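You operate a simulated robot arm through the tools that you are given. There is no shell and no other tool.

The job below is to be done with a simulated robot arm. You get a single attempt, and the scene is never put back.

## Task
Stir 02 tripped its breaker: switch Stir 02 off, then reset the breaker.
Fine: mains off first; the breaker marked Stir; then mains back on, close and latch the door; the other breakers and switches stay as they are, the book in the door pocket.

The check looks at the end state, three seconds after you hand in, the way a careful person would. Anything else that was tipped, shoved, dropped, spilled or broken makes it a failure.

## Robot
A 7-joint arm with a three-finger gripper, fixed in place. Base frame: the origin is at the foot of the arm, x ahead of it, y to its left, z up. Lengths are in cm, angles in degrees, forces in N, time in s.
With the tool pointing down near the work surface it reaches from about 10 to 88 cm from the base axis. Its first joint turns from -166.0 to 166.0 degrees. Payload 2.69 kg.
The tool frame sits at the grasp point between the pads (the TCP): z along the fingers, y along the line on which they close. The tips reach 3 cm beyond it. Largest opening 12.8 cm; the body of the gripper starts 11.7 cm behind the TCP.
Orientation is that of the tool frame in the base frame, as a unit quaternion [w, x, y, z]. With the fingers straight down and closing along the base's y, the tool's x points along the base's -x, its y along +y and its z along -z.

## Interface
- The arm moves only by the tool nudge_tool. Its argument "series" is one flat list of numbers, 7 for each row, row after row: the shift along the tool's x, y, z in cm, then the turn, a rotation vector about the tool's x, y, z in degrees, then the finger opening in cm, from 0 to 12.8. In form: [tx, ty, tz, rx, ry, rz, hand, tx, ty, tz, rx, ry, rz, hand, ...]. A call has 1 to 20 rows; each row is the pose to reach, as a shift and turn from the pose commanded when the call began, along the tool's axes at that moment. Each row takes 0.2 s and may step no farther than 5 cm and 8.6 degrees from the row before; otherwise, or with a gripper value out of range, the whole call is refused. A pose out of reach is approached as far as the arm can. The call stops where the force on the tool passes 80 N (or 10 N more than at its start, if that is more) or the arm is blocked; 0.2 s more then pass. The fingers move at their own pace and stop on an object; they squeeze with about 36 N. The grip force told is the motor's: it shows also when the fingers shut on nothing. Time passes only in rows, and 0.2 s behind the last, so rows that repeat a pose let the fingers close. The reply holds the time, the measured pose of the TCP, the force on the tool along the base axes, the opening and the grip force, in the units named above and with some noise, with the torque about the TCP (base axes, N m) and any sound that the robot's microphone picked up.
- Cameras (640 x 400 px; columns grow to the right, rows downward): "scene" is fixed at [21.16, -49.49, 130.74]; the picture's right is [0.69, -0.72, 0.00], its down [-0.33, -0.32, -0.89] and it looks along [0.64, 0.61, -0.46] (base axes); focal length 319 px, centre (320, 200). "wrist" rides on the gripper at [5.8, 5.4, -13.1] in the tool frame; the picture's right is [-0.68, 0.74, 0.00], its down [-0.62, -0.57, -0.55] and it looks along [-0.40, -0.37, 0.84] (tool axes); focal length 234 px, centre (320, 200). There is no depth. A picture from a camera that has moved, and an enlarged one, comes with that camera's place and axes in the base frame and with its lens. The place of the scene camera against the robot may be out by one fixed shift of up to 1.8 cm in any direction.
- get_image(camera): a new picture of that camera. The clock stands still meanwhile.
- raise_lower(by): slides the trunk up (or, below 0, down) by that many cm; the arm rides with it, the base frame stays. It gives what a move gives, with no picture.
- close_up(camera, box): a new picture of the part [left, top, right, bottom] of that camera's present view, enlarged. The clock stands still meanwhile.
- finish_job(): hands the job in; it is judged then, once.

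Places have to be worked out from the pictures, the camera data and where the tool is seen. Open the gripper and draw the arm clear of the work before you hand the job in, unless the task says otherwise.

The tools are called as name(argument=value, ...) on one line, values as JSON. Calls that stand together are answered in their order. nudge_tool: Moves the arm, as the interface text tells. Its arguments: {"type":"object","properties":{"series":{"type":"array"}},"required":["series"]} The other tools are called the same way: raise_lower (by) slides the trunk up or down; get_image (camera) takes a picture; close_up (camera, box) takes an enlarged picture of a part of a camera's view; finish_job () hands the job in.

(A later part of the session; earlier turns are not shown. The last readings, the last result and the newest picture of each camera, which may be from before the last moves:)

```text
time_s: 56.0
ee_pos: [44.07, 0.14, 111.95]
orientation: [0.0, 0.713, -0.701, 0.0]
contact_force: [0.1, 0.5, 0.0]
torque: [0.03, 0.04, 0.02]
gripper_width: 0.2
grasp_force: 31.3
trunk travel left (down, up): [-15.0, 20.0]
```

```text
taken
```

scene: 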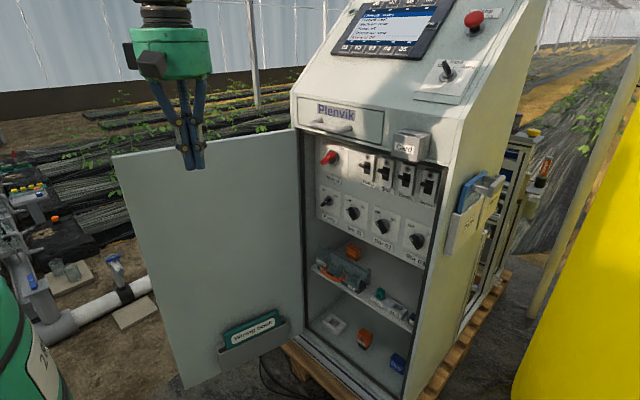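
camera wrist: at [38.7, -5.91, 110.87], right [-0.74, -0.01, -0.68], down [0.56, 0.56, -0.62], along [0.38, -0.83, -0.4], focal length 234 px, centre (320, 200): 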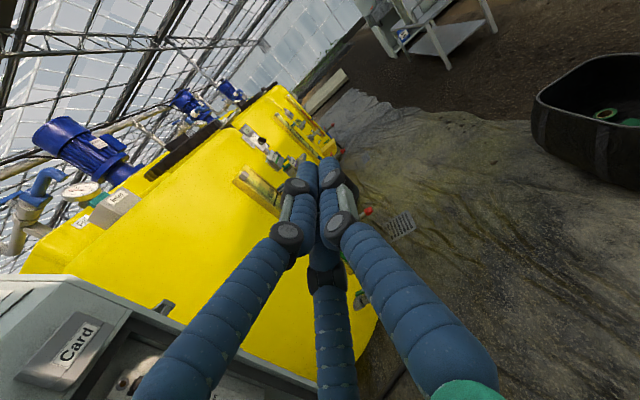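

The arm is back in the natural tool-down posture. I now go over the door top (z≈104) to its outer side, rolling so the wrist camera looks towards -y at the outer face.

nudge_tool(series=[-3.06, -0.65, -2.5, 0, 0, 8.1, 0, -6.12, -1.3, -5, 0, 0, 16.2, 0, -9.18, -1.95, -7, 0, 0, 24.2, 0, -12.2, -2.6, -7, 0, 0, 32.3, 0, -15.3, -3.25, -7, 0, 0, 40.4, 0, -18.4, -3.9, -7, 0, 0, 48.5, 0, -21.4, -4.55, -7, 0, 0, 56.6, 0, -24.5, -5.2, -7, 0, 0, 64.6, 0, -27.5, -5.85, -7, 0, 0, 72.7, 0, -30.6, -6.5, -7, 0, 0, 80.8, 0, -33.7, -7.15, -7, 0, 0, 88.9, 0, -36.7, -7.8, -7, 0, 0, 97, 0, -39.8, -8.45, -7, 0, 0, 105, 0, -42.8, -9.1, -7, 0, 0, 113.1, 0, -45.9, -9.75, -7, 0, 0, 121.2, 0, -49, -10.4, -7, 0, 0, 129.3, 0, -52, -11, -7, 0, 0, 137.4, 0])

get_image(camera="wrist")

get_image(camera="scene")

```text
time_s: 59.6
ee_pos: [54.23, 52.36, 118.66]
orientation: [-0.001, 0.395, 0.919, 0.0]
contact_force: [0.4, 0.8, 0.4]
torque: [0.01, -0.01, -0.02]
gripper_width: 0.21
grasp_force: 31.7
trunk travel left (down, up): [-15.0, 20.0]
```

```text
taken
camera wrist: at [54.01, 60.31, 131.92], right [1.0, 0.02, 0.0], down [0.01, -0.84, 0.55], along [0.01, -0.55, -0.84], focal length 234 px, centre (320, 200)
```

wrist: 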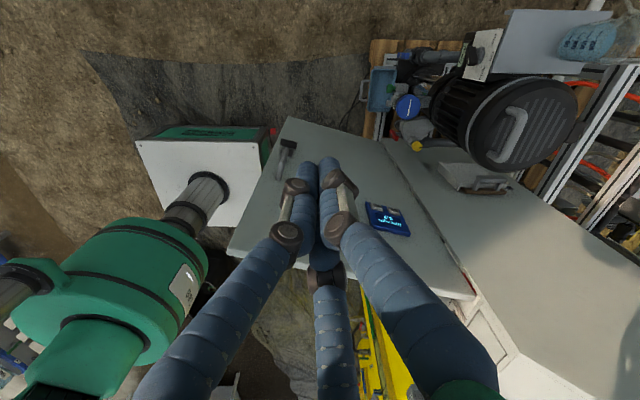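

```text
taken
```

scene: 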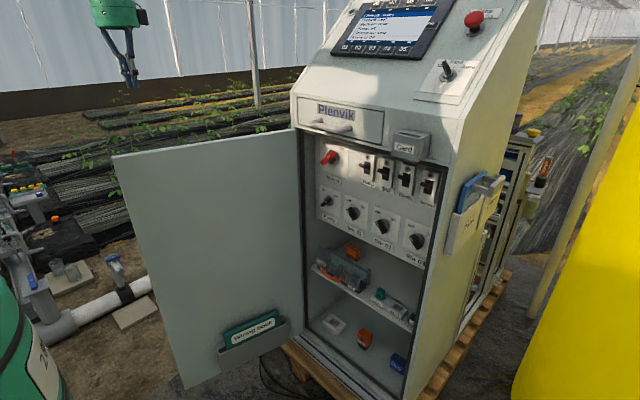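

The outer face shows a lever handle near the free edge and a blue sticker. I zoom in.

close_up(camera="wrist", box=[210, 100, 430, 310])

close_up(camera="wrist", box=[260, 120, 340, 190])

close_up(camera="wrist", box=[340, 40, 540, 240])

```text
1.90 times, centred on (320, 205) of wrist
camera zoom: at [54.01, 60.31, 131.92], right [1.0, 0.02, 0.0], down [0.01, -0.84, 0.55], along [0.01, -0.55, -0.84], focal length 446 px, centre (320, 190)
```

zoom: 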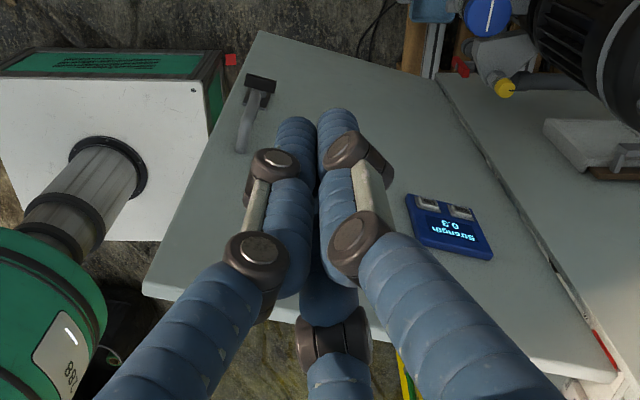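

```text
5.71 times, centred on (300, 155) of wrist
camera zoom: at [54.01, 60.31, 131.92], right [1.0, 0.02, 0.0], down [0.01, -0.84, 0.55], along [0.01, -0.55, -0.84], focal length 1338 px, centre (434, 457)
```

zoom: 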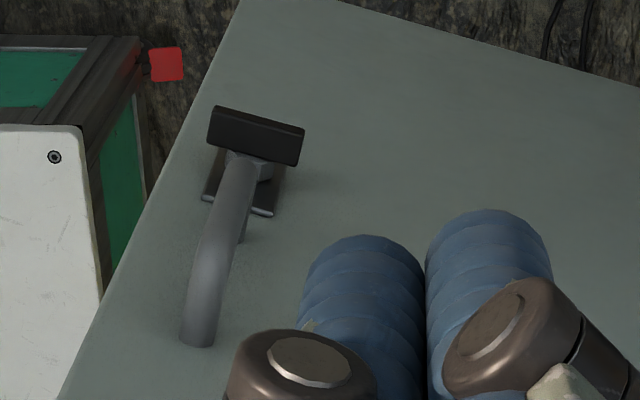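

```text
2.00 times, centred on (440, 140) of wrist
camera zoom: at [54.01, 60.31, 131.92], right [1.0, 0.02, 0.0], down [0.01, -0.84, 0.55], along [0.01, -0.55, -0.84], focal length 468 px, centre (80, 320)
```

zoom: 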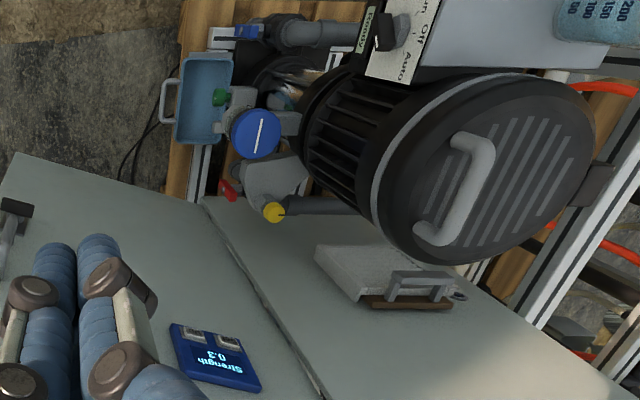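

There is a handle on the outer face near the free edge at z≈58, but I can't tell its shape yet. I lower and tilt the hand on the outer side, keeping well clear, for a closer look.

nudge_tool(series=[0.39, -0.76, 4.07, 1.72, -1.82, 0, 0, 0.78, -1.52, 8.14, 3.44, -3.63, 0, 0, 1.17, -2.28, 12.2, 5.16, -5.45, 0, 0, 1.56, -3.04, 16.3, 6.88, -7.26, 0, 0, 1.95, -3.8, 20.35, 8.6, -9.08, 0, 0, 2.35, -4.56, 24.4, 10.3, -10.9, 0, 0, 2.74, -5.3, 28.5, 12, -12.7, 0, 0, 3.13, -6.1, 32.6, 13.8, -14.5, 0, 0, 3.5, -6.8, 36.6, 15.5, -16.3, 0, 0, 3.9, -7.6, 40.7, 17.2, -18.15, 0, 0, 3.9, -7.6, 40.7, 17.2, -18.15, 0, 0])

get_image(camera="wrist")

get_image(camera="scene")

```text
time_s: 62.0
ee_pos: [46.17, 49.88, 78.15]
orientation: [0.086, 0.384, 0.897, -0.2]
contact_force: [0.0, 0.6, -0.6]
torque: [-0.06, 0.01, -0.02]
gripper_width: 0.24
grasp_force: 31.4
trunk travel left (down, up): [-15.0, 20.0]
```

```text
taken
camera wrist: at [45.84, 62.63, 86.69], right [1.0, 0.02, -0.01], down [0.02, -0.52, 0.85], along [0.01, -0.85, -0.52], focal length 234 px, centre (320, 200)
```

wrist: 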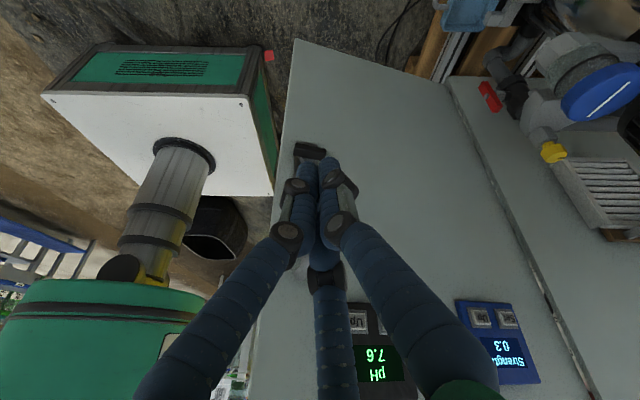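

```text
taken
```

scene: 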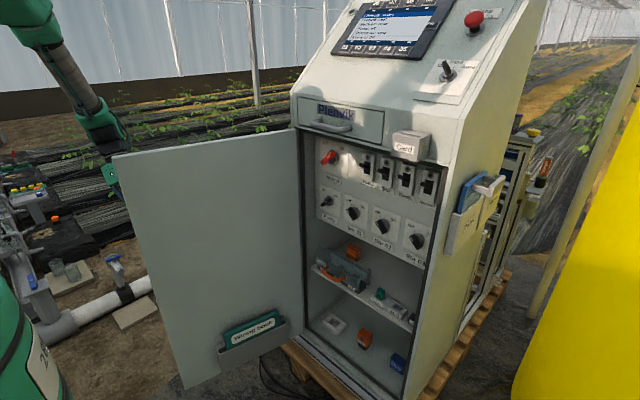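

The handle is hidden behind the fingers. I shift 12 cm to -x so that it appears beside them.

nudge_tool(series=[2.76, -2.9, 0, 0, 0, 0, 0, 5.5, -5.8, 0, 0, 0, 0, 0, 8.27, -8.68, 0, 0, 0, 0, 0, 8.27, -8.68, 0, 0, 0, 0, 0])

get_image(camera="wrist")

close_up(camera="wrist", box=[330, 100, 450, 220])

```text
time_s: 63.0
ee_pos: [33.98, 49.66, 78.13]
orientation: [0.086, 0.384, 0.897, -0.2]
contact_force: [0.5, -0.7, 0.4]
torque: [0.01, -0.06, 0.05]
gripper_width: 0.21
grasp_force: 31.2
trunk travel left (down, up): [-15.0, 20.0]
```

```text
taken
camera wrist: at [33.74, 62.58, 86.75], right [1.0, 0.02, -0.01], down [0.01, -0.52, 0.85], along [0.01, -0.85, -0.52], focal length 234 px, centre (320, 200)
```

wrist: 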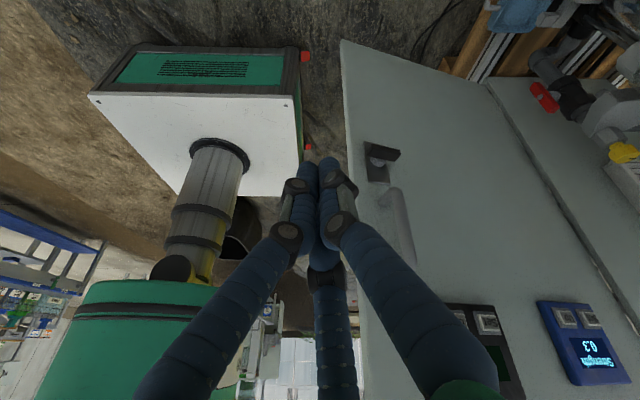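

```text
3.33 times, centred on (390, 160) of wrist
camera zoom: at [33.74, 62.58, 86.75], right [1.0, 0.02, -0.01], down [0.01, -0.52, 0.85], along [0.01, -0.85, -0.52], focal length 781 px, centre (87, 333)
```

zoom: 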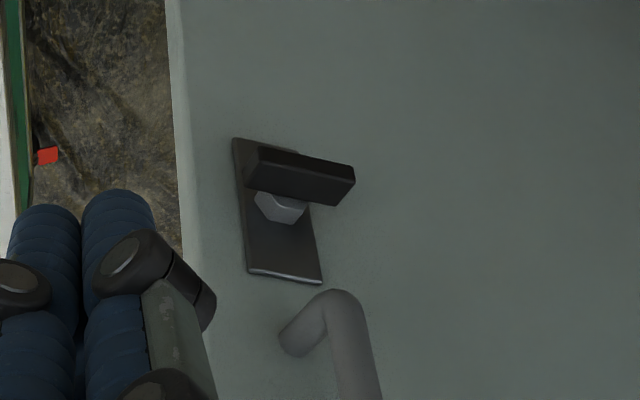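

Now it's clear: there is a plate with a rotary bar handle (the latch), and a grey D-shaped pull handle above it. I zoom in for markings.

close_up(camera="wrist", box=[350, 130, 420, 200])

close_up(camera="wrist", box=[340, 20, 480, 330])

```text
5.71 times, centred on (385, 165) of wrist
camera zoom: at [33.74, 62.58, 86.75], right [1.0, 0.02, -0.01], down [0.01, -0.52, 0.85], along [0.01, -0.85, -0.52], focal length 1338 px, centre (-51, 400)
```

zoom: 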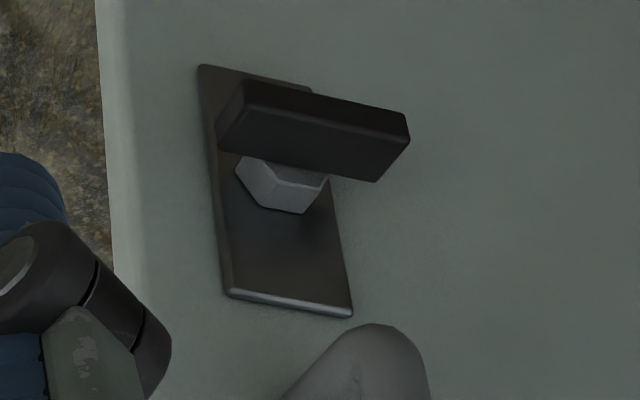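

```text
1.29 times, centred on (410, 175) of wrist
camera zoom: at [33.74, 62.58, 86.75], right [1.0, 0.02, -0.01], down [0.01, -0.52, 0.85], along [0.01, -0.85, -0.52], focal length 302 px, centre (204, 232)
```

zoom: 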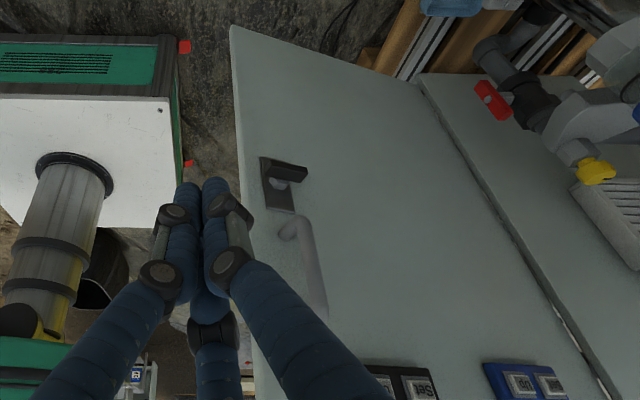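

The latch is a rotary bar, currently horizontal (unlatched), at about 42 cm from the hinge and z≈59. pH and Strength displays are also on the door, and I must not touch them. I go back up to vertical beside the door, to push its outer face near the top free corner with the fingers.

nudge_tool(series=[-1.8, -0.3, -3.3, -2.9, 3, 0, 0, -3.6, -0.6, -6.6, -5.7, 6, 0, 0, -5.4, -0.9, -10, -8.6, 9, 0, 0, -7.2, -1.3, -13.3, -11.5, 12.1, 0, 0, -9, -1.6, -16.6, -14.3, 15.1, 0, 0, -10.7, -1.9, -19.9, -17.2, 18.1, 0, 0, -10.7, -1.9, -19.9, -17.2, 18.1, 0, 0])

```text
time_s: 64.6
ee_pos: [39.95, 49.97, 100.05]
orientation: [0.0, 0.395, 0.919, 0.0]
contact_force: [0.6, -0.2, 0.6]
torque: [-0.01, 0.01, -0.01]
gripper_width: 0.19
grasp_force: 31.0
trunk travel left (down, up): [-15.0, 20.0]
```

Vertical again. I roll so the hand's wide axis lies along the door, and approach its outer face near (44.5, 39).

nudge_tool(series=[-2.8, -1.1, 0.4, 0, 0, -7.9, 0, -5.5, -2.1, 0.8, 0, 0, -15.8, 0, -8.3, -3.2, 1.1, 0, 0, -23.7, 0, -11.1, -4.3, 1.5, 0, 0, -31.5, 0, -11.1, -4.3, 1.5, 0, 0, -31.5, 0])

get_image(camera="wrist")

get_image(camera="scene")

```text
time_s: 65.8
ee_pos: [44.58, 39.19, 98.59]
orientation: [0.001, 0.129, 0.992, -0.002]
contact_force: [0.2, -1.5, 0.8]
torque: [0.02, 0.01, -0.03]
gripper_width: 0.21
grasp_force: 31.6
trunk travel left (down, up): [-15.0, 20.0]
```

```text
taken
camera wrist: at [40.2, 45.84, 111.74], right [0.84, 0.54, 0.0], down [0.45, -0.7, 0.55], along [0.3, -0.46, -0.84], focal length 234 px, centre (320, 200)
```

wrist: 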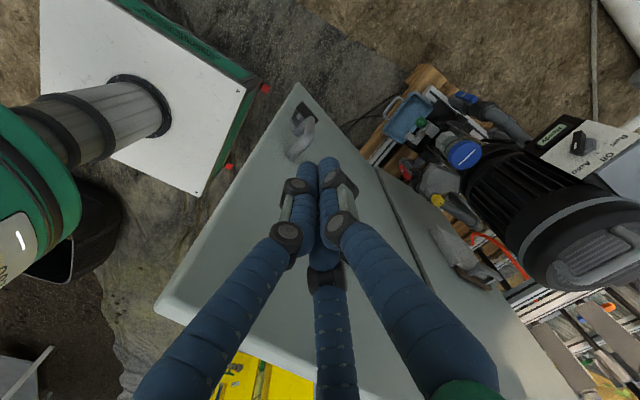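

```text
taken
```

scene: 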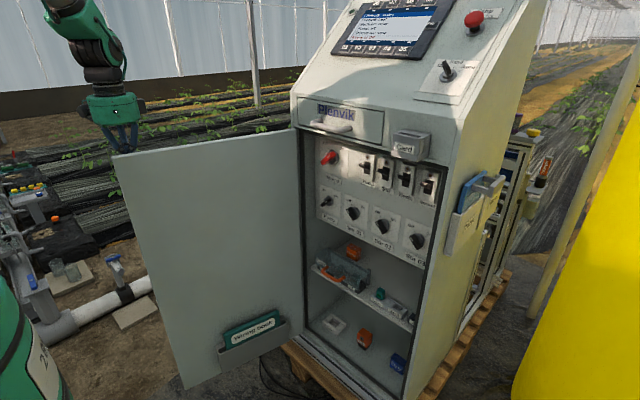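

The fingers hang beside the outer face near the top free corner, above the displays. I approach and push the first 5° of closing, to see how the door behaves.

nudge_tool(series=[-0.26, -1.68, 0, 0, 0, 0, 0, -0.47, -3.28, 0, 0, 0, 0, 0, -0.69, -4.88, 0, 0, 0, 0, 0, -0.88, -6.51, 0, 0, 0, 0, 0, -0.85, -8.41, 0, 0, 0, -2.5, 0, -0.86, -10.29, 0, 0, 0, -5, 0, -0.86, -10.29, 0, 0, 0, -5, 0])

get_image(camera="scene")

get_image(camera="wrist")

```text
time_s: 67.4
ee_pos: [42.75, 28.9, 98.53]
orientation: [0.0, 0.085, 0.996, -0.001]
contact_force: [0.0, 0.3, -0.7]
torque: [0.02, 0.02, 0.01]
gripper_width: 0.21
grasp_force: 31.7
trunk travel left (down, up): [-15.0, 20.0]
```

```text
taken
```

scene: 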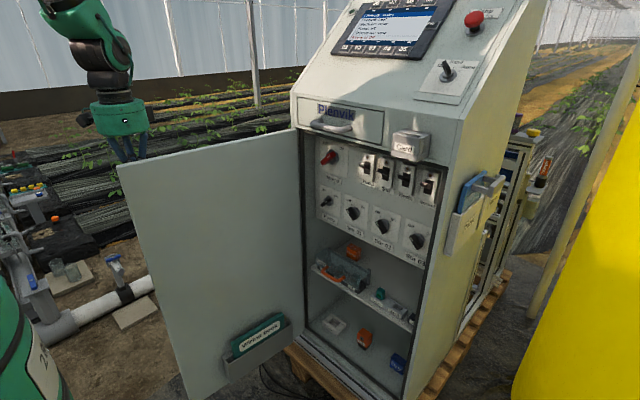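

```text
taken
camera wrist: at [37.8, 35.21, 111.68], right [0.79, 0.61, 0.0], down [0.51, -0.66, 0.55], along [0.33, -0.44, -0.84], focal length 234 px, centre (320, 200)
```

wrist: 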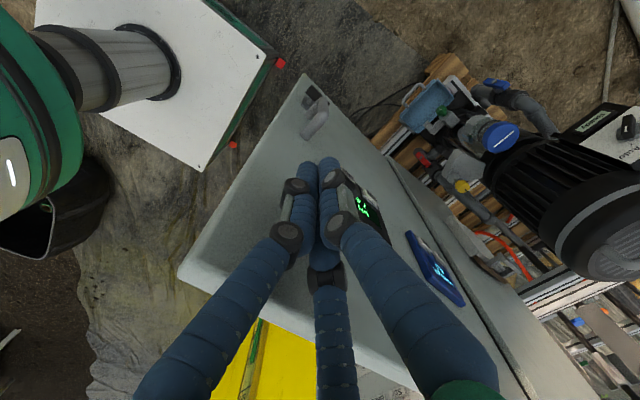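

The door moves freely with the push. I continue sweeping it closed slowly along the hinge arc, down to about 65° open.

nudge_tool(series=[0.04, -1.87, 0, 0, 0, -2.5, 0, 0.02, -3.75, 0, 0, 0, -5, 0, -0.09, -5.63, 0, 0, 0, -7.5, 0, -0.29, -7.49, 0, 0, 0, -10, 0, -0.57, -9.35, 0, 0, 0, -12.5, 0, -0.92, -11.2, 0, 0, 0, -15, 0, -1.36, -13.02, 0, 0, 0, -17.5, 0, -1.88, -14.82, 0, 0, 0, -20, 0, -2.48, -16.6, 0, 0, 0, -22.5, 0, -3.15, -18.35, 0, 0, 0, -25, 0, -3.9, -20.08, 0, 0, 0, -27.5, 0, -4.71, -21.77, 0, 0, 0, -30, 0, -5.62, -23.42, 0, 0, 0, -32.5, 0, -6.58, -25.03, 0, 0, 0, -35, 0, -6.58, -25.03, 0, 0, 0, -35, 0])

get_image(camera="scene")

get_image(camera="wrist")

```text
time_s: 70.6
ee_pos: [44.99, 3.03, 98.7]
orientation: [0.001, -0.219, 0.976, 0.0]
contact_force: [-0.4, 0.2, 0.3]
torque: [0.03, 0.0, -0.02]
gripper_width: 0.23
grasp_force: 31.4
trunk travel left (down, up): [-15.0, 20.0]
```

```text
taken
```

scene: 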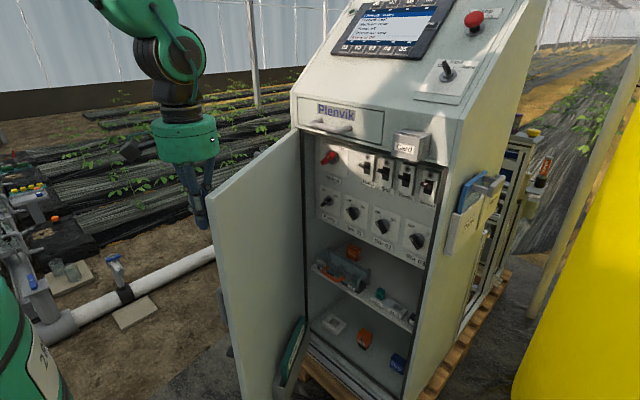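

```text
taken
camera wrist: at [37.27, 5.48, 111.83], right [0.3, 0.95, 0.0], down [0.8, -0.25, 0.55], along [0.52, -0.17, -0.84], focal length 234 px, centre (320, 200)
```

wrist: 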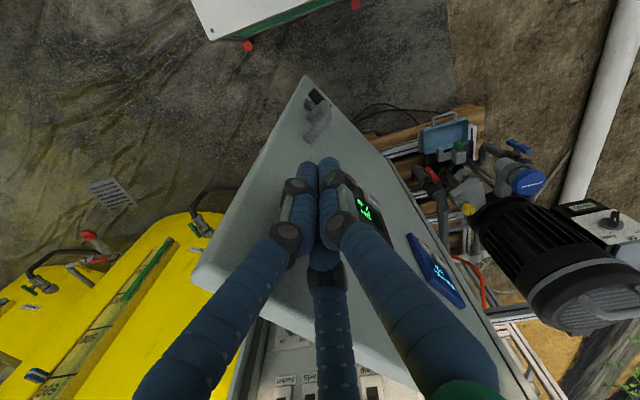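

The door is at about 65° and the book is still in its pocket. I continue the sweep to about 30°.

nudge_tool(series=[0.04, -1.87, 0, 0, 0, -2.5, 0, 0, -3.75, 0, 0, 0, -5, 0, -0.11, -5.63, 0, 0, 0, -7.5, 0, -0.32, -7.49, 0, 0, 0, -10, 0, -0.6, -9.35, 0, 0, 0, -12.5, 0, -0.97, -11.19, 0, 0, 0, -15, 0, -1.42, -13.02, 0, 0, 0, -17.5, 0, -1.94, -14.83, 0, 0, 0, -20, 0, -2.54, -16.6, 0, 0, 0, -22.5, 0, -3.22, -18.35, 0, 0, 0, -25, 0, -3.97, -20.07, 0, 0, 0, -27.5, 0, -4.8, -21.76, 0, 0, 0, -30, 0, -5.71, -23.41, 0, 0, 0, -32.5, 0, -6.68, -25, 0, 0, 0, -35, 0, -6.68, -25, 0, 0, 0, -35, 0])

get_image(camera="scene")

get_image(camera="wrist")

```text
time_s: 73.8
ee_pos: [61.74, -16.77, 98.77]
orientation: [-0.001, -0.501, 0.865, 0.0]
contact_force: [-0.1, 0.0, 0.5]
torque: [0.03, 0.05, -0.02]
gripper_width: 0.2
grasp_force: 31.4
trunk travel left (down, up): [-15.0, 20.0]
```

```text
taken
```

scene: 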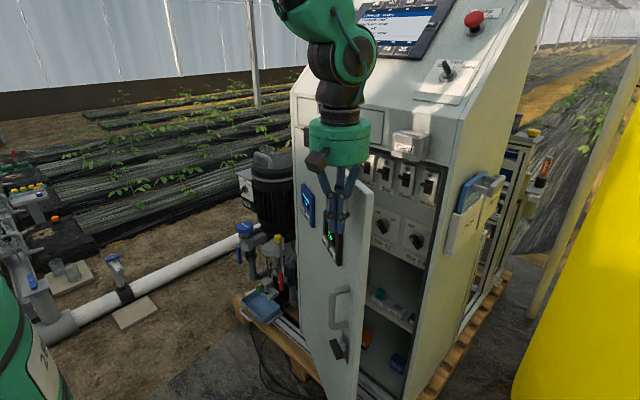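

```text
taken
camera wrist: at [54.03, -19.08, 111.82], right [-0.3, 0.95, 0.0], down [0.8, 0.25, 0.55], along [0.52, 0.16, -0.84], focal length 234 px, centre (320, 200)
```

wrist: 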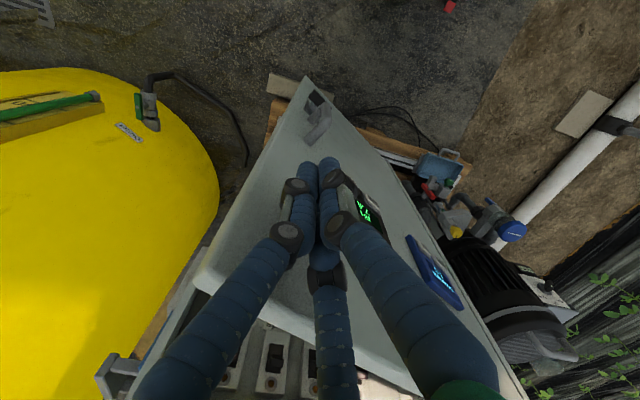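

The door is at about 30° and I can see its outer face in the scene view: displays, pull handle and latch. I zoom in to plan the final push.

close_up(camera="scene", box=[280, 160, 400, 400])

close_up(camera="scene", box=[310, 270, 390, 370])

close_up(camera="scene", box=[290, 160, 390, 270])

```text
1.67 times, centred on (340, 280) of scene
camera zoom: at [21.16, -49.49, 130.74], right [0.69, -0.72, 0.0], down [-0.33, -0.32, -0.89], along [0.64, 0.61, -0.46], focal length 532 px, centre (287, 67)
```

zoom: 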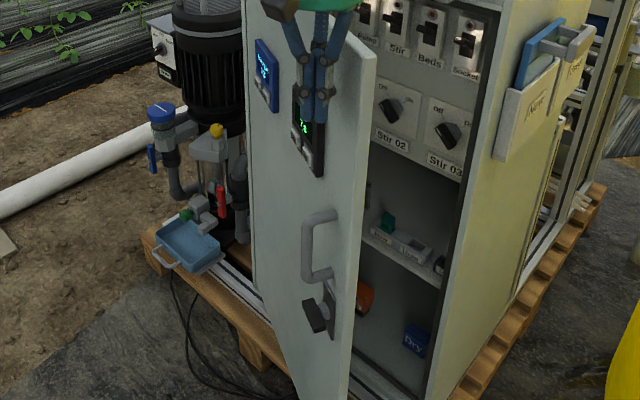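

```text
4.00 times, centred on (350, 320) of scene
camera zoom: at [21.16, -49.49, 130.74], right [0.69, -0.72, 0.0], down [-0.33, -0.32, -0.89], along [0.64, 0.61, -0.46], focal length 1276 px, centre (200, -280)
```

zoom: 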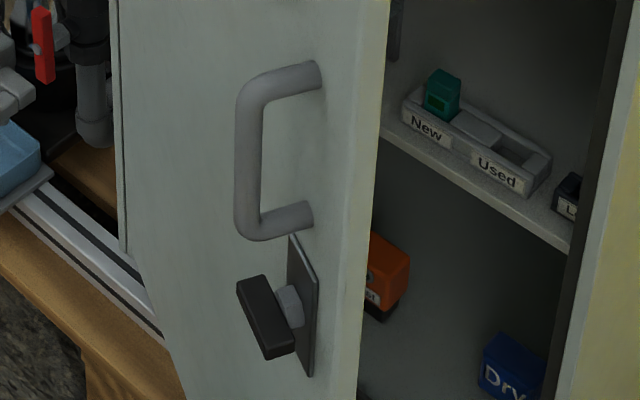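

```text
3.64 times, centred on (340, 215) of scene
camera zoom: at [21.16, -49.49, 130.74], right [0.69, -0.72, 0.0], down [-0.33, -0.32, -0.89], along [0.64, 0.61, -0.46], focal length 1160 px, centre (247, 146)
```

zoom: 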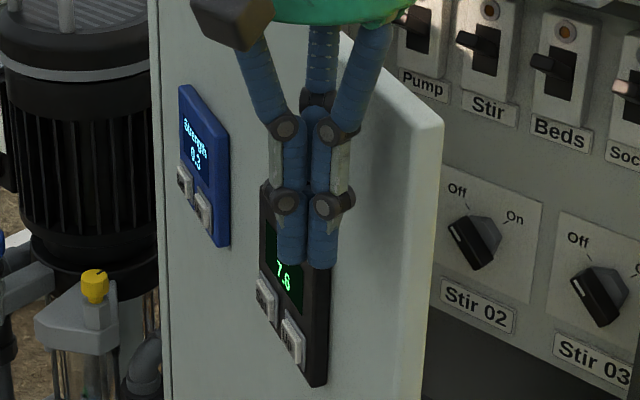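

The latch hub is at ρ≈41.8 and z≈59. The pull handle spans z 67-79, and the pH panel's edge is at ρ≈37.5. I back the fingers off the door and tilt the hand to point forward and down (elevation -40°), for the final push near ρ≈43.5, z≈86.

nudge_tool(series=[0.1, 3.5, 0, 0, 0, 0, 0, 0.22, 7, 0, 0, 0, 0, 0, 0.34, 6.5, 1.55, 6.9, -1.83, 0, 0, 0.45, 6, 3.1, 13.8, -3.66, 0, 0, 0.57, 5.4, 4.65, 20.7, -5.5, 0, 0, 0.69, 4.9, 6.2, 27.6, -7.3, 0, 0, 0.8, 4.4, 7.75, 34.5, -9.15, 0, 0, 0.92, 3.9, 9.3, 41.4, -11, 0, 0, 1.04, 3.37, 10.87, 48.3, -12.8, 0, 0, 1.04, 3.37, 10.87, 48.3, -12.8, 0, 0])

get_image(camera="scene")

get_image(camera="wrist")

```text
time_s: 76.0
ee_pos: [58.21, -15.97, 87.68]
orientation: [0.297, -0.454, 0.785, -0.3]
contact_force: [0.2, -0.4, 0.0]
torque: [-0.01, -0.01, -0.01]
gripper_width: 0.23
grasp_force: 31.5
trunk travel left (down, up): [-15.0, 20.0]
```

```text
taken
```

scene: 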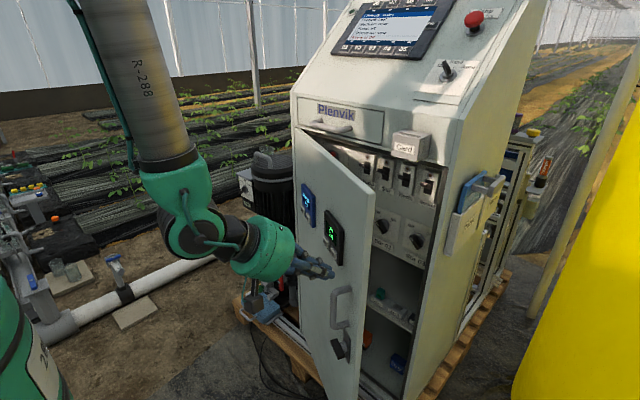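

```text
taken
camera wrist: at [43.15, -16.31, 91.11], right [-0.12, 0.9, -0.41], down [0.15, 0.43, 0.89], along [0.98, 0.04, -0.18], focal length 234 px, centre (320, 200)
```

wrist: 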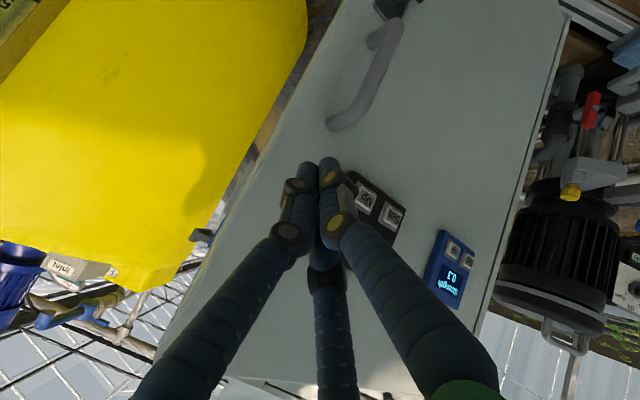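

The tilted pose is reached. I verify where the fingertip is aimed on the door.

close_up(camera="scene", box=[280, 170, 400, 370])

close_up(camera="scene", box=[290, 220, 390, 290])

```text
2.00 times, centred on (340, 270) of scene
camera zoom: at [21.16, -49.49, 130.74], right [0.69, -0.72, 0.0], down [-0.33, -0.32, -0.89], along [0.64, 0.61, -0.46], focal length 638 px, centre (280, 60)
```

zoom: 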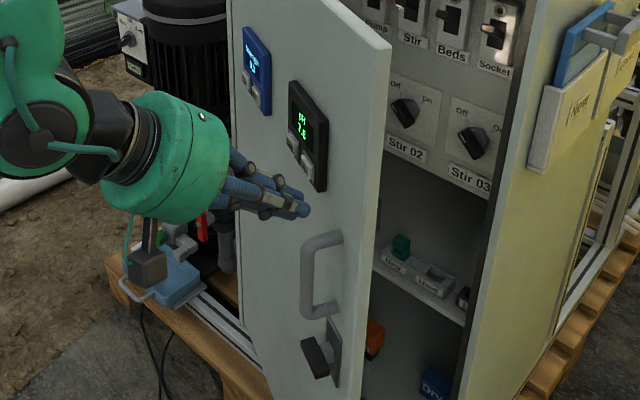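

```text
5.71 times, centred on (340, 255) of scene
camera zoom: at [21.16, -49.49, 130.74], right [0.69, -0.72, 0.0], down [-0.33, -0.32, -0.89], along [0.64, 0.61, -0.46], focal length 1824 px, centre (206, -114)
```

zoom: 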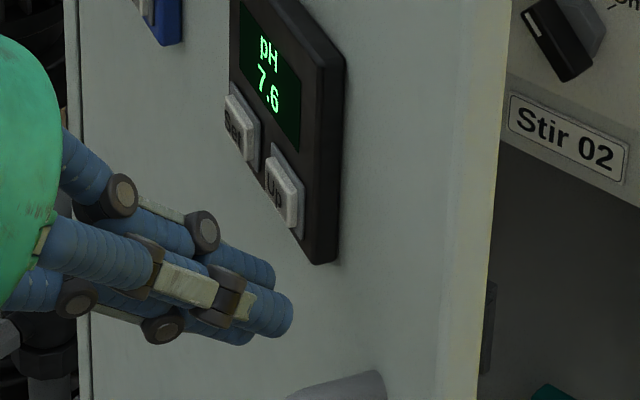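

The tip would contact the door to the right of the pH panel and above the pull handle. I shift 1 cm towards the free edge and 1 cm down, and push the door along its arc to about 9° open.

nudge_tool(series=[1.11, -0.26, 1.52, 0, 0, 0, 0, 1.4, -1.91, 3.33, 0, 0, 0, 0, 1.43, -3.44, 5.08, 0, 0, 0, 0, 1.45, -4.97, 6.84, 0, 0, 0, 0, 1.26, -6.47, 8.62, 0, 0, 0, 0, 0.98, -7.94, 10.39, 0, 0, 0, 0, 0.65, -9.45, 12.23, 0, 0, 0, 0, 0.1, -10.86, 14.02, 0, 0, 0, 0, 0.1, -10.86, 14.02, 0, 0, 0, 0])

get_image(camera="scene")

close_up(camera="scene", box=[300, 110, 460, 350])

```text
time_s: 78.0
ee_pos: [74.37, -23.33, 86.87]
orientation: [0.298, -0.454, 0.784, -0.3]
contact_force: [0.6, 0.6, 0.1]
torque: [0.01, -0.01, -0.01]
gripper_width: 0.2
grasp_force: 31.1
trunk travel left (down, up): [-15.0, 20.0]
```

```text
taken
```

scene: 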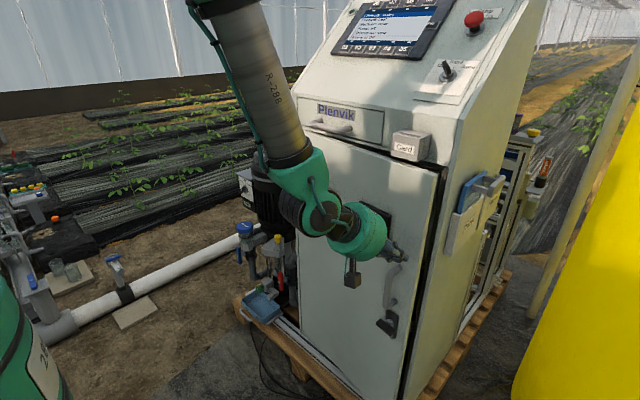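

```text
1.67 times, centred on (380, 230) of scene
camera zoom: at [21.16, -49.49, 130.74], right [0.69, -0.72, 0.0], down [-0.33, -0.32, -0.89], along [0.64, 0.61, -0.46], focal length 532 px, centre (220, 150)
```

zoom: 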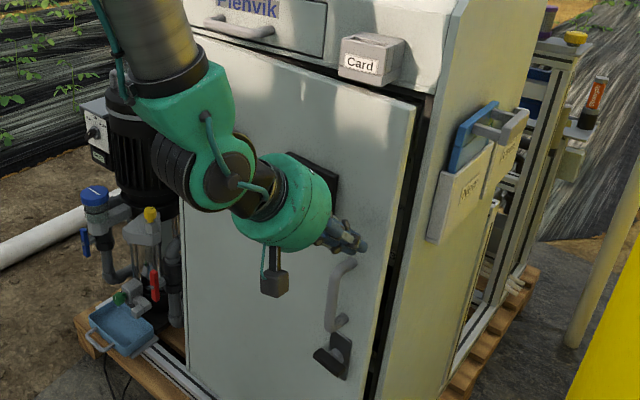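

The door is about 6-9° open and nothing was disturbed. I push gently the rest of the way in small steps.

nudge_tool(series=[-0.31, -0.69, 0.88, 0, 0, 0, 0, -0.63, -1.38, 1.77, 0, 0, 0, 0, -0.97, -2.05, 2.65, 0, 0, 0, 0, -1.31, -2.73, 3.53, 0, 0, 0, 0, -1.31, -2.73, 3.53, 0, 0, 0, 0])

close_up(camera="scene", box=[300, 110, 460, 350])

get_image(camera="wrist")

```text
time_s: 79.2
ee_pos: [78.95, -23.97, 86.91]
orientation: [0.297, -0.455, 0.784, -0.299]
contact_force: [-1.6, 0.2, 0.5]
torque: [-0.02, -0.02, 0.0]
gripper_width: 0.22
grasp_force: 31.0
trunk travel left (down, up): [-15.0, 20.0]
```

```text
1.67 times, centred on (380, 230) of scene
camera zoom: at [21.16, -49.49, 130.74], right [0.69, -0.72, 0.0], down [-0.33, -0.32, -0.89], along [0.64, 0.61, -0.46], focal length 532 px, centre (220, 150)
```

zoom: 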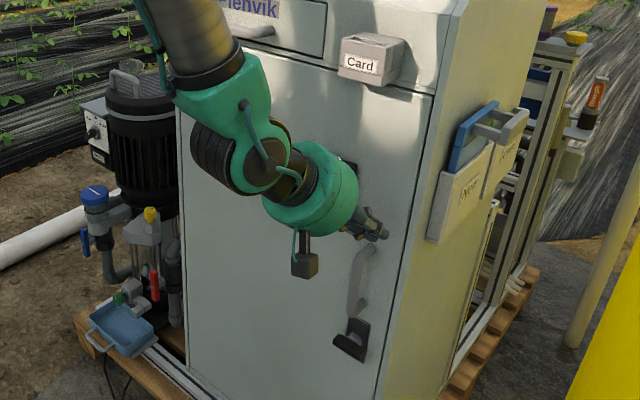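

```text
taken
camera wrist: at [63.89, -24.35, 90.22], right [-0.12, 0.9, -0.41], down [0.15, 0.43, 0.89], along [0.98, 0.04, -0.18], focal length 234 px, centre (320, 200)
```

wrist: 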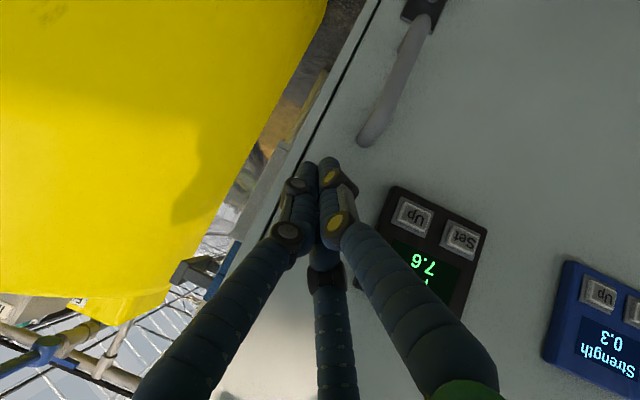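

The door looks almost flush. I keep pushing in fine steps until there's resistance.

nudge_tool(series=[-0.2, -0.27, 0.37, 0, 0, 0, 0, -0.4, -0.55, 0.75, 0, 0, 0, 0, -0.6, -0.85, 1.15, 0, 0, 0, 0, -0.6, -0.85, 1.15, 0, 0, 0, 0])

close_up(camera="scene", box=[380, 130, 470, 380])

```text
time_s: 80.2
ee_pos: [80.4, -24.05, 86.91]
orientation: [0.298, -0.454, 0.784, -0.3]
contact_force: [0.2, -0.3, 1.3]
torque: [0.02, -0.01, 0.01]
gripper_width: 0.21
grasp_force: 31.4
trunk travel left (down, up): [-15.0, 20.0]
```

```text
1.60 times, centred on (425, 255) of scene
camera zoom: at [21.16, -49.49, 130.74], right [0.69, -0.72, 0.0], down [-0.33, -0.32, -0.89], along [0.64, 0.61, -0.46], focal length 511 px, centre (152, 112)
```

zoom: 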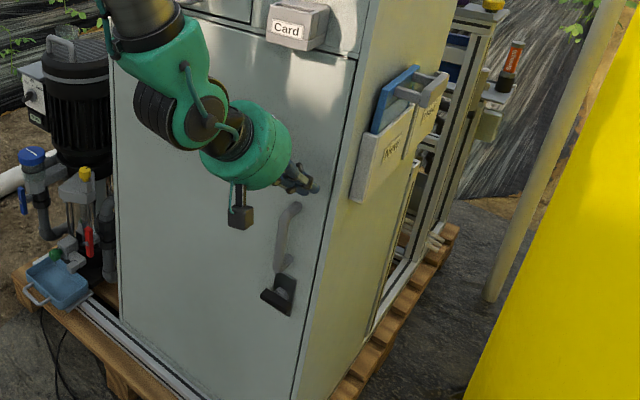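

Still no resistance. I continue in fine steps.

nudge_tool(series=[-0.2, -0.27, 0.37, 0, 0, 0, 0, -0.4, -0.55, 0.75, 0, 0, 0, 0, -0.6, -0.85, 1.15, 0, 0, 0, 0, -0.6, -0.85, 1.15, 0, 0, 0, 0])

close_up(camera="scene", box=[380, 130, 470, 260])

```text
time_s: 81.2
ee_pos: [81.89, -23.99, 86.83]
orientation: [0.297, -0.455, 0.784, -0.299]
contact_force: [-8.9, 0.4, 2.6]
torque: [0.08, -0.01, 0.04]
gripper_width: 0.19
grasp_force: 31.5
trunk travel left (down, up): [-15.0, 20.0]
```

```text
3.08 times, centred on (425, 195) of scene
camera zoom: at [21.16, -49.49, 130.74], right [0.69, -0.72, 0.0], down [-0.33, -0.32, -0.89], along [0.64, 0.61, -0.46], focal length 982 px, centre (-3, 215)
```

zoom: 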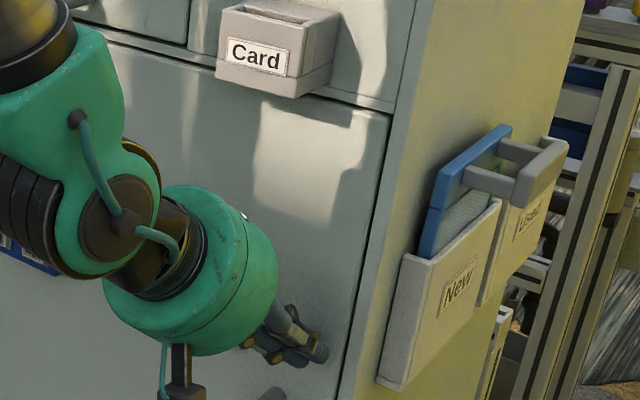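

Now there is about 9 N. The door is seated flush in its frame. I press slightly more, then release and check that it stays shut.

nudge_tool(series=[-0.15, -0.2, 0.28, 0, 0, 0, 0, -0.15, -0.2, 0.28, 0, 0, 0, 0])

nudge_tool(series=[1, 1.2, -1.8, 0, 0, 0, 0, 2.2, 2.6, -4.5, 0, 0, 0, 0, 3.5, 4, -7.5, 0, 0, 0, 0, 4.5, 5.3, -11, 0, 0, 0, 0, 4.5, 5.3, -11, 0, 0, 0, 0])

get_image(camera="scene")

get_image(camera="wrist")

close_up(camera="scene", box=[340, 230, 460, 380])

```text
time_s: 81.8
ee_pos: [81.85, -24.02, 86.77]
orientation: [0.298, -0.454, 0.785, -0.298]
contact_force: [-48.5, -2.5, 15.7]
torque: [-0.03, -0.1, -0.02]
gripper_width: 0.2
grasp_force: 31.2
trunk travel left (down, up): [-15.0, 20.0]
```

```text
time_s: 83.0
ee_pos: [69.65, -23.67, 89.31]
orientation: [0.298, -0.455, 0.784, -0.3]
contact_force: [-0.9, -0.1, 0.1]
torque: [0.03, -0.01, 0.03]
gripper_width: 0.2
grasp_force: 31.4
trunk travel left (down, up): [-15.0, 20.0]
```

```text
taken
```

scene: 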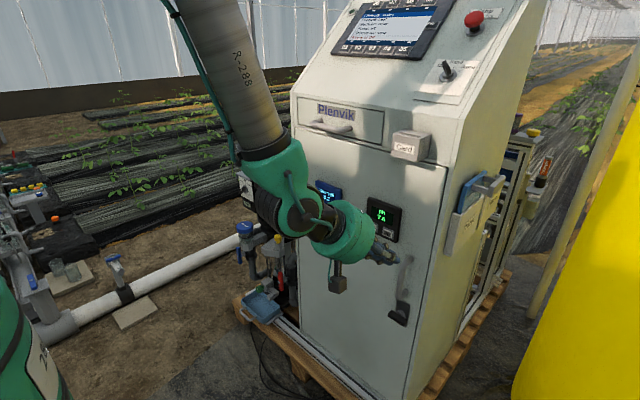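

```text
taken
camera wrist: at [54.54, -24.11, 92.54], right [-0.12, 0.9, -0.41], down [0.15, 0.43, 0.89], along [0.98, 0.04, -0.18], focal length 234 px, centre (320, 200)
```

wrist: 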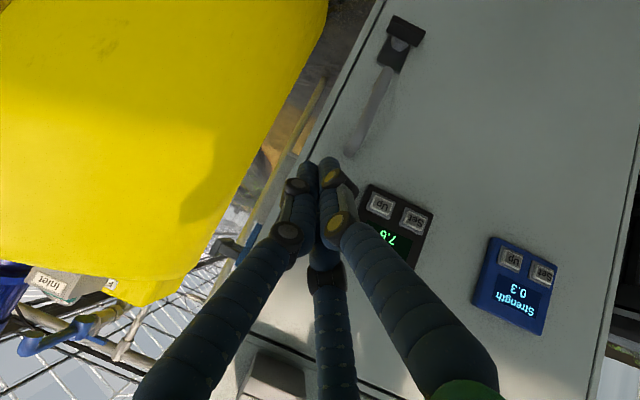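

```text
2.67 times, centred on (400, 305) of scene
camera zoom: at [21.16, -49.49, 130.74], right [0.69, -0.72, 0.0], down [-0.33, -0.32, -0.89], along [0.64, 0.61, -0.46], focal length 851 px, centre (107, -80)
```

zoom: 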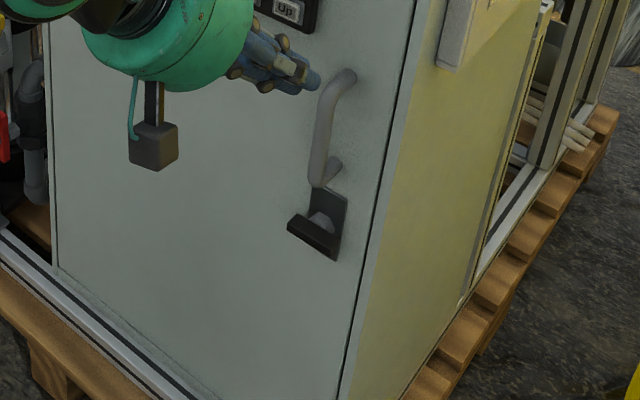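

The door is shut and stays shut. The latch hub is at about (85, -22, 59.6) with its bar horizontal. I lower the trunk 15 cm so the arm can reach it comfortably (tip at x≈72, clear of everything).

raise_lower(by=-15)

close_up(camera="scene", box=[370, 270, 430, 340])

get_image(camera="wrist")

```text
time_s: 84.8
ee_pos: [69.72, -23.83, 74.25]
orientation: [0.297, -0.454, 0.784, -0.301]
contact_force: [-0.3, 0.2, 0.4]
torque: [0.0, -0.03, 0.01]
gripper_width: 0.2
grasp_force: 31.1
trunk travel left (down, up): [0.0, 35.0]
```

```text
5.71 times, centred on (400, 305) of scene
camera zoom: at [21.16, -49.49, 130.74], right [0.69, -0.72, 0.0], down [-0.33, -0.32, -0.89], along [0.64, 0.61, -0.46], focal length 1824 px, centre (-137, -400)
```

zoom: 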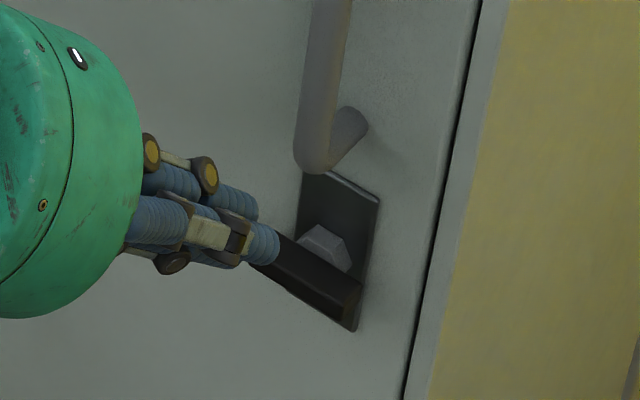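

```text
taken
camera wrist: at [54.62, -24.12, 77.52], right [-0.12, 0.9, -0.41], down [0.15, 0.43, 0.89], along [0.98, 0.04, -0.18], focal length 234 px, centre (320, 200)
```

wrist: 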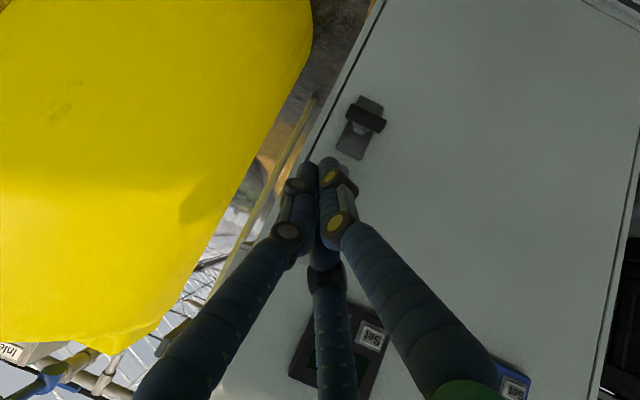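

The latch is visible from the wrist. I zoom in on it.

close_up(camera="wrist", box=[310, 70, 430, 170])

```text
4.00 times, centred on (370, 120) of wrist
camera zoom: at [54.62, -24.12, 77.52], right [-0.12, 0.9, -0.41], down [0.15, 0.43, 0.89], along [0.98, 0.04, -0.18], focal length 937 px, centre (120, 520)
```

zoom: 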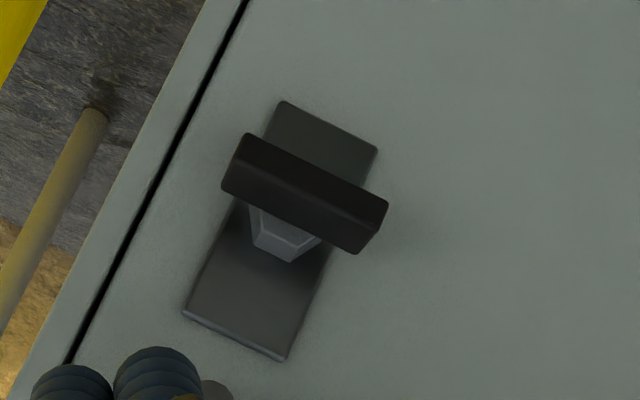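

The latch bar is horizontal and perpendicular to its plate, with its front at x≈82. I first roll the hand (+122° about its axis) so that its side boxes lie horizontally, clear of the pull handle. I also back off a little.

nudge_tool(series=[0.5, 0.7, -1, 0, 0, 8.15, 0, 1, 1.4, -2, 0, 0, 16.3, 0, 1.65, 2.14, -2.95, 0, 0, 24.4, 0, 1.65, 2.14, -2.95, 0, 0, 32.6, 0, 1.65, 2.14, -2.95, 0, 0, 40.7, 0, 1.65, 2.14, -2.95, 0, 0, 48.9, 0, 1.65, 2.14, -2.95, 0, 0, 57, 0, 1.65, 2.14, -2.95, 0, 0, 65.2, 0, 1.65, 2.14, -2.95, 0, 0, 73.3, 0, 1.65, 2.14, -2.95, 0, 0, 81.5, 0, 1.65, 2.14, -2.95, 0, 0, 89.6, 0, 1.65, 2.14, -2.95, 0, 0, 97.8, 0, 1.65, 2.14, -2.95, 0, 0, 106, 0, 1.65, 2.14, -2.95, 0, 0, 114, 0, 1.65, 2.14, -2.95, 0, 0, 122, 0, 1.65, 2.14, -2.95, 0, 0, 122, 0])

get_image(camera="wrist")

get_image(camera="scene")

```text
time_s: 88.2
ee_pos: [65.72, -23.72, 74.14]
orientation: [0.406, 0.466, 0.777, 0.116]
contact_force: [-0.7, -1.0, -0.1]
torque: [0.0, -0.01, 0.0]
gripper_width: 0.21
grasp_force: 31.1
trunk travel left (down, up): [0.0, 35.0]
```

```text
taken
camera wrist: at [57.9, -13.42, 82.51], right [0.62, -0.16, 0.77], down [-0.62, -0.7, 0.36], along [0.48, -0.7, -0.53], focal length 234 px, centre (320, 200)
```

wrist: 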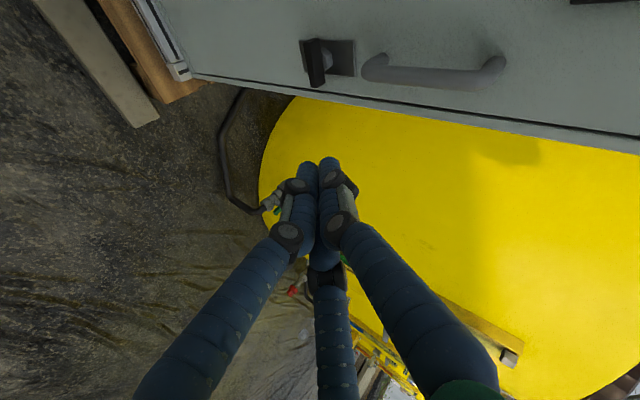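

```text
taken
```

scene: 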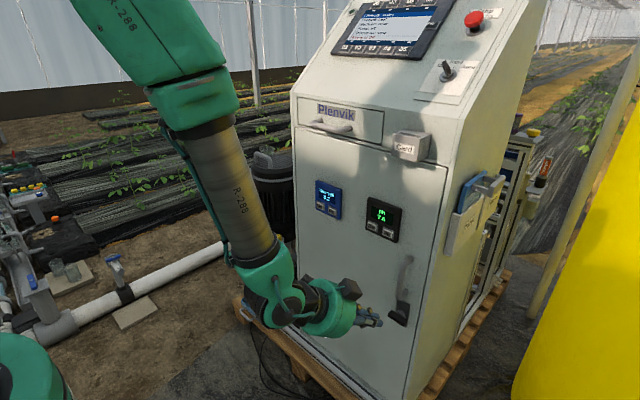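

The roll is done, and the camera now looks from the left. I yaw +25° and move to a standoff with the tip right of the pull handle and just above the latch bar's right end, about 8 cm out.

nudge_tool(series=[0.2, -0.3, 2.5, -2.6, 2.8, -3.2, 0, 0.5, -0.6, 5, -5.2, 5.6, -6.4, 0, 0.7, -0.9, 7.5, -7.8, 8.4, -9.6, 0, 0.95, -1.2, 10, -10.5, 11.2, -12.8, 0, 1.19, -1.46, 12.42, -13.07, 13.97, -16.05, 0, 1.19, -1.46, 12.42, -13.07, 13.97, -16.05, 0])

get_image(camera="wrist")

close_up(camera="scene", box=[330, 240, 450, 350])

```text
time_s: 89.5
ee_pos: [73.6, -26.05, 64.8]
orientation: [0.371, 0.287, 0.86, 0.201]
contact_force: [0.0, 0.4, -0.4]
torque: [0.01, 0.02, -0.04]
gripper_width: 0.22
grasp_force: 31.6
trunk travel left (down, up): [0.0, 35.0]
```

```text
taken
camera wrist: at [62.23, -19.93, 73.08], right [0.63, 0.12, 0.77], down [-0.26, -0.89, 0.36], along [0.73, -0.43, -0.53], focal length 234 px, centre (320, 200)
```

wrist: 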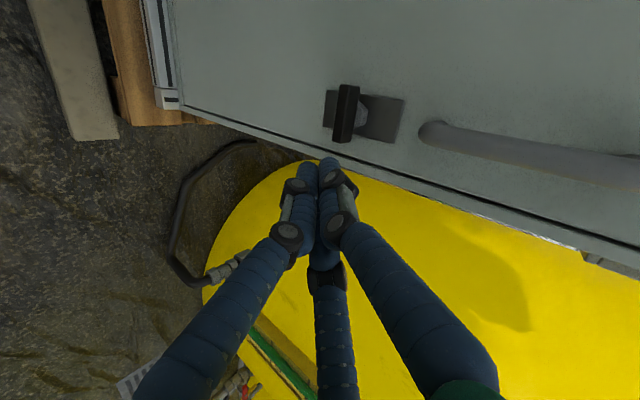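

```text
3.64 times, centred on (390, 295) of scene
camera zoom: at [21.16, -49.49, 130.74], right [0.69, -0.72, 0.0], down [-0.33, -0.32, -0.89], along [0.64, 0.61, -0.46], focal length 1160 px, centre (66, -146)
```

zoom: 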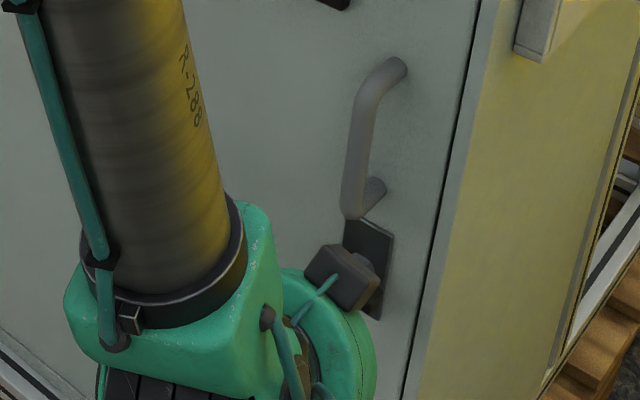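

The scene view is blocked by the arm, but the wrist view shows the latch well. I zoom in to verify alignment.

close_up(camera="wrist", box=[260, 60, 420, 200])

```text
2.86 times, centred on (340, 130) of wrist
camera zoom: at [62.23, -19.93, 73.08], right [0.63, 0.12, 0.77], down [-0.26, -0.89, 0.36], along [0.73, -0.43, -0.53], focal length 669 px, centre (263, 400)
```

zoom: 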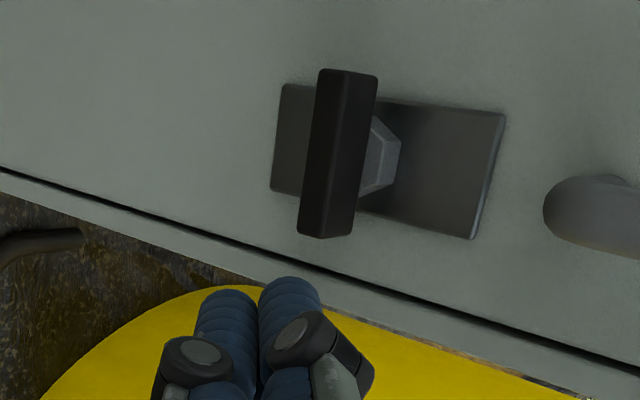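

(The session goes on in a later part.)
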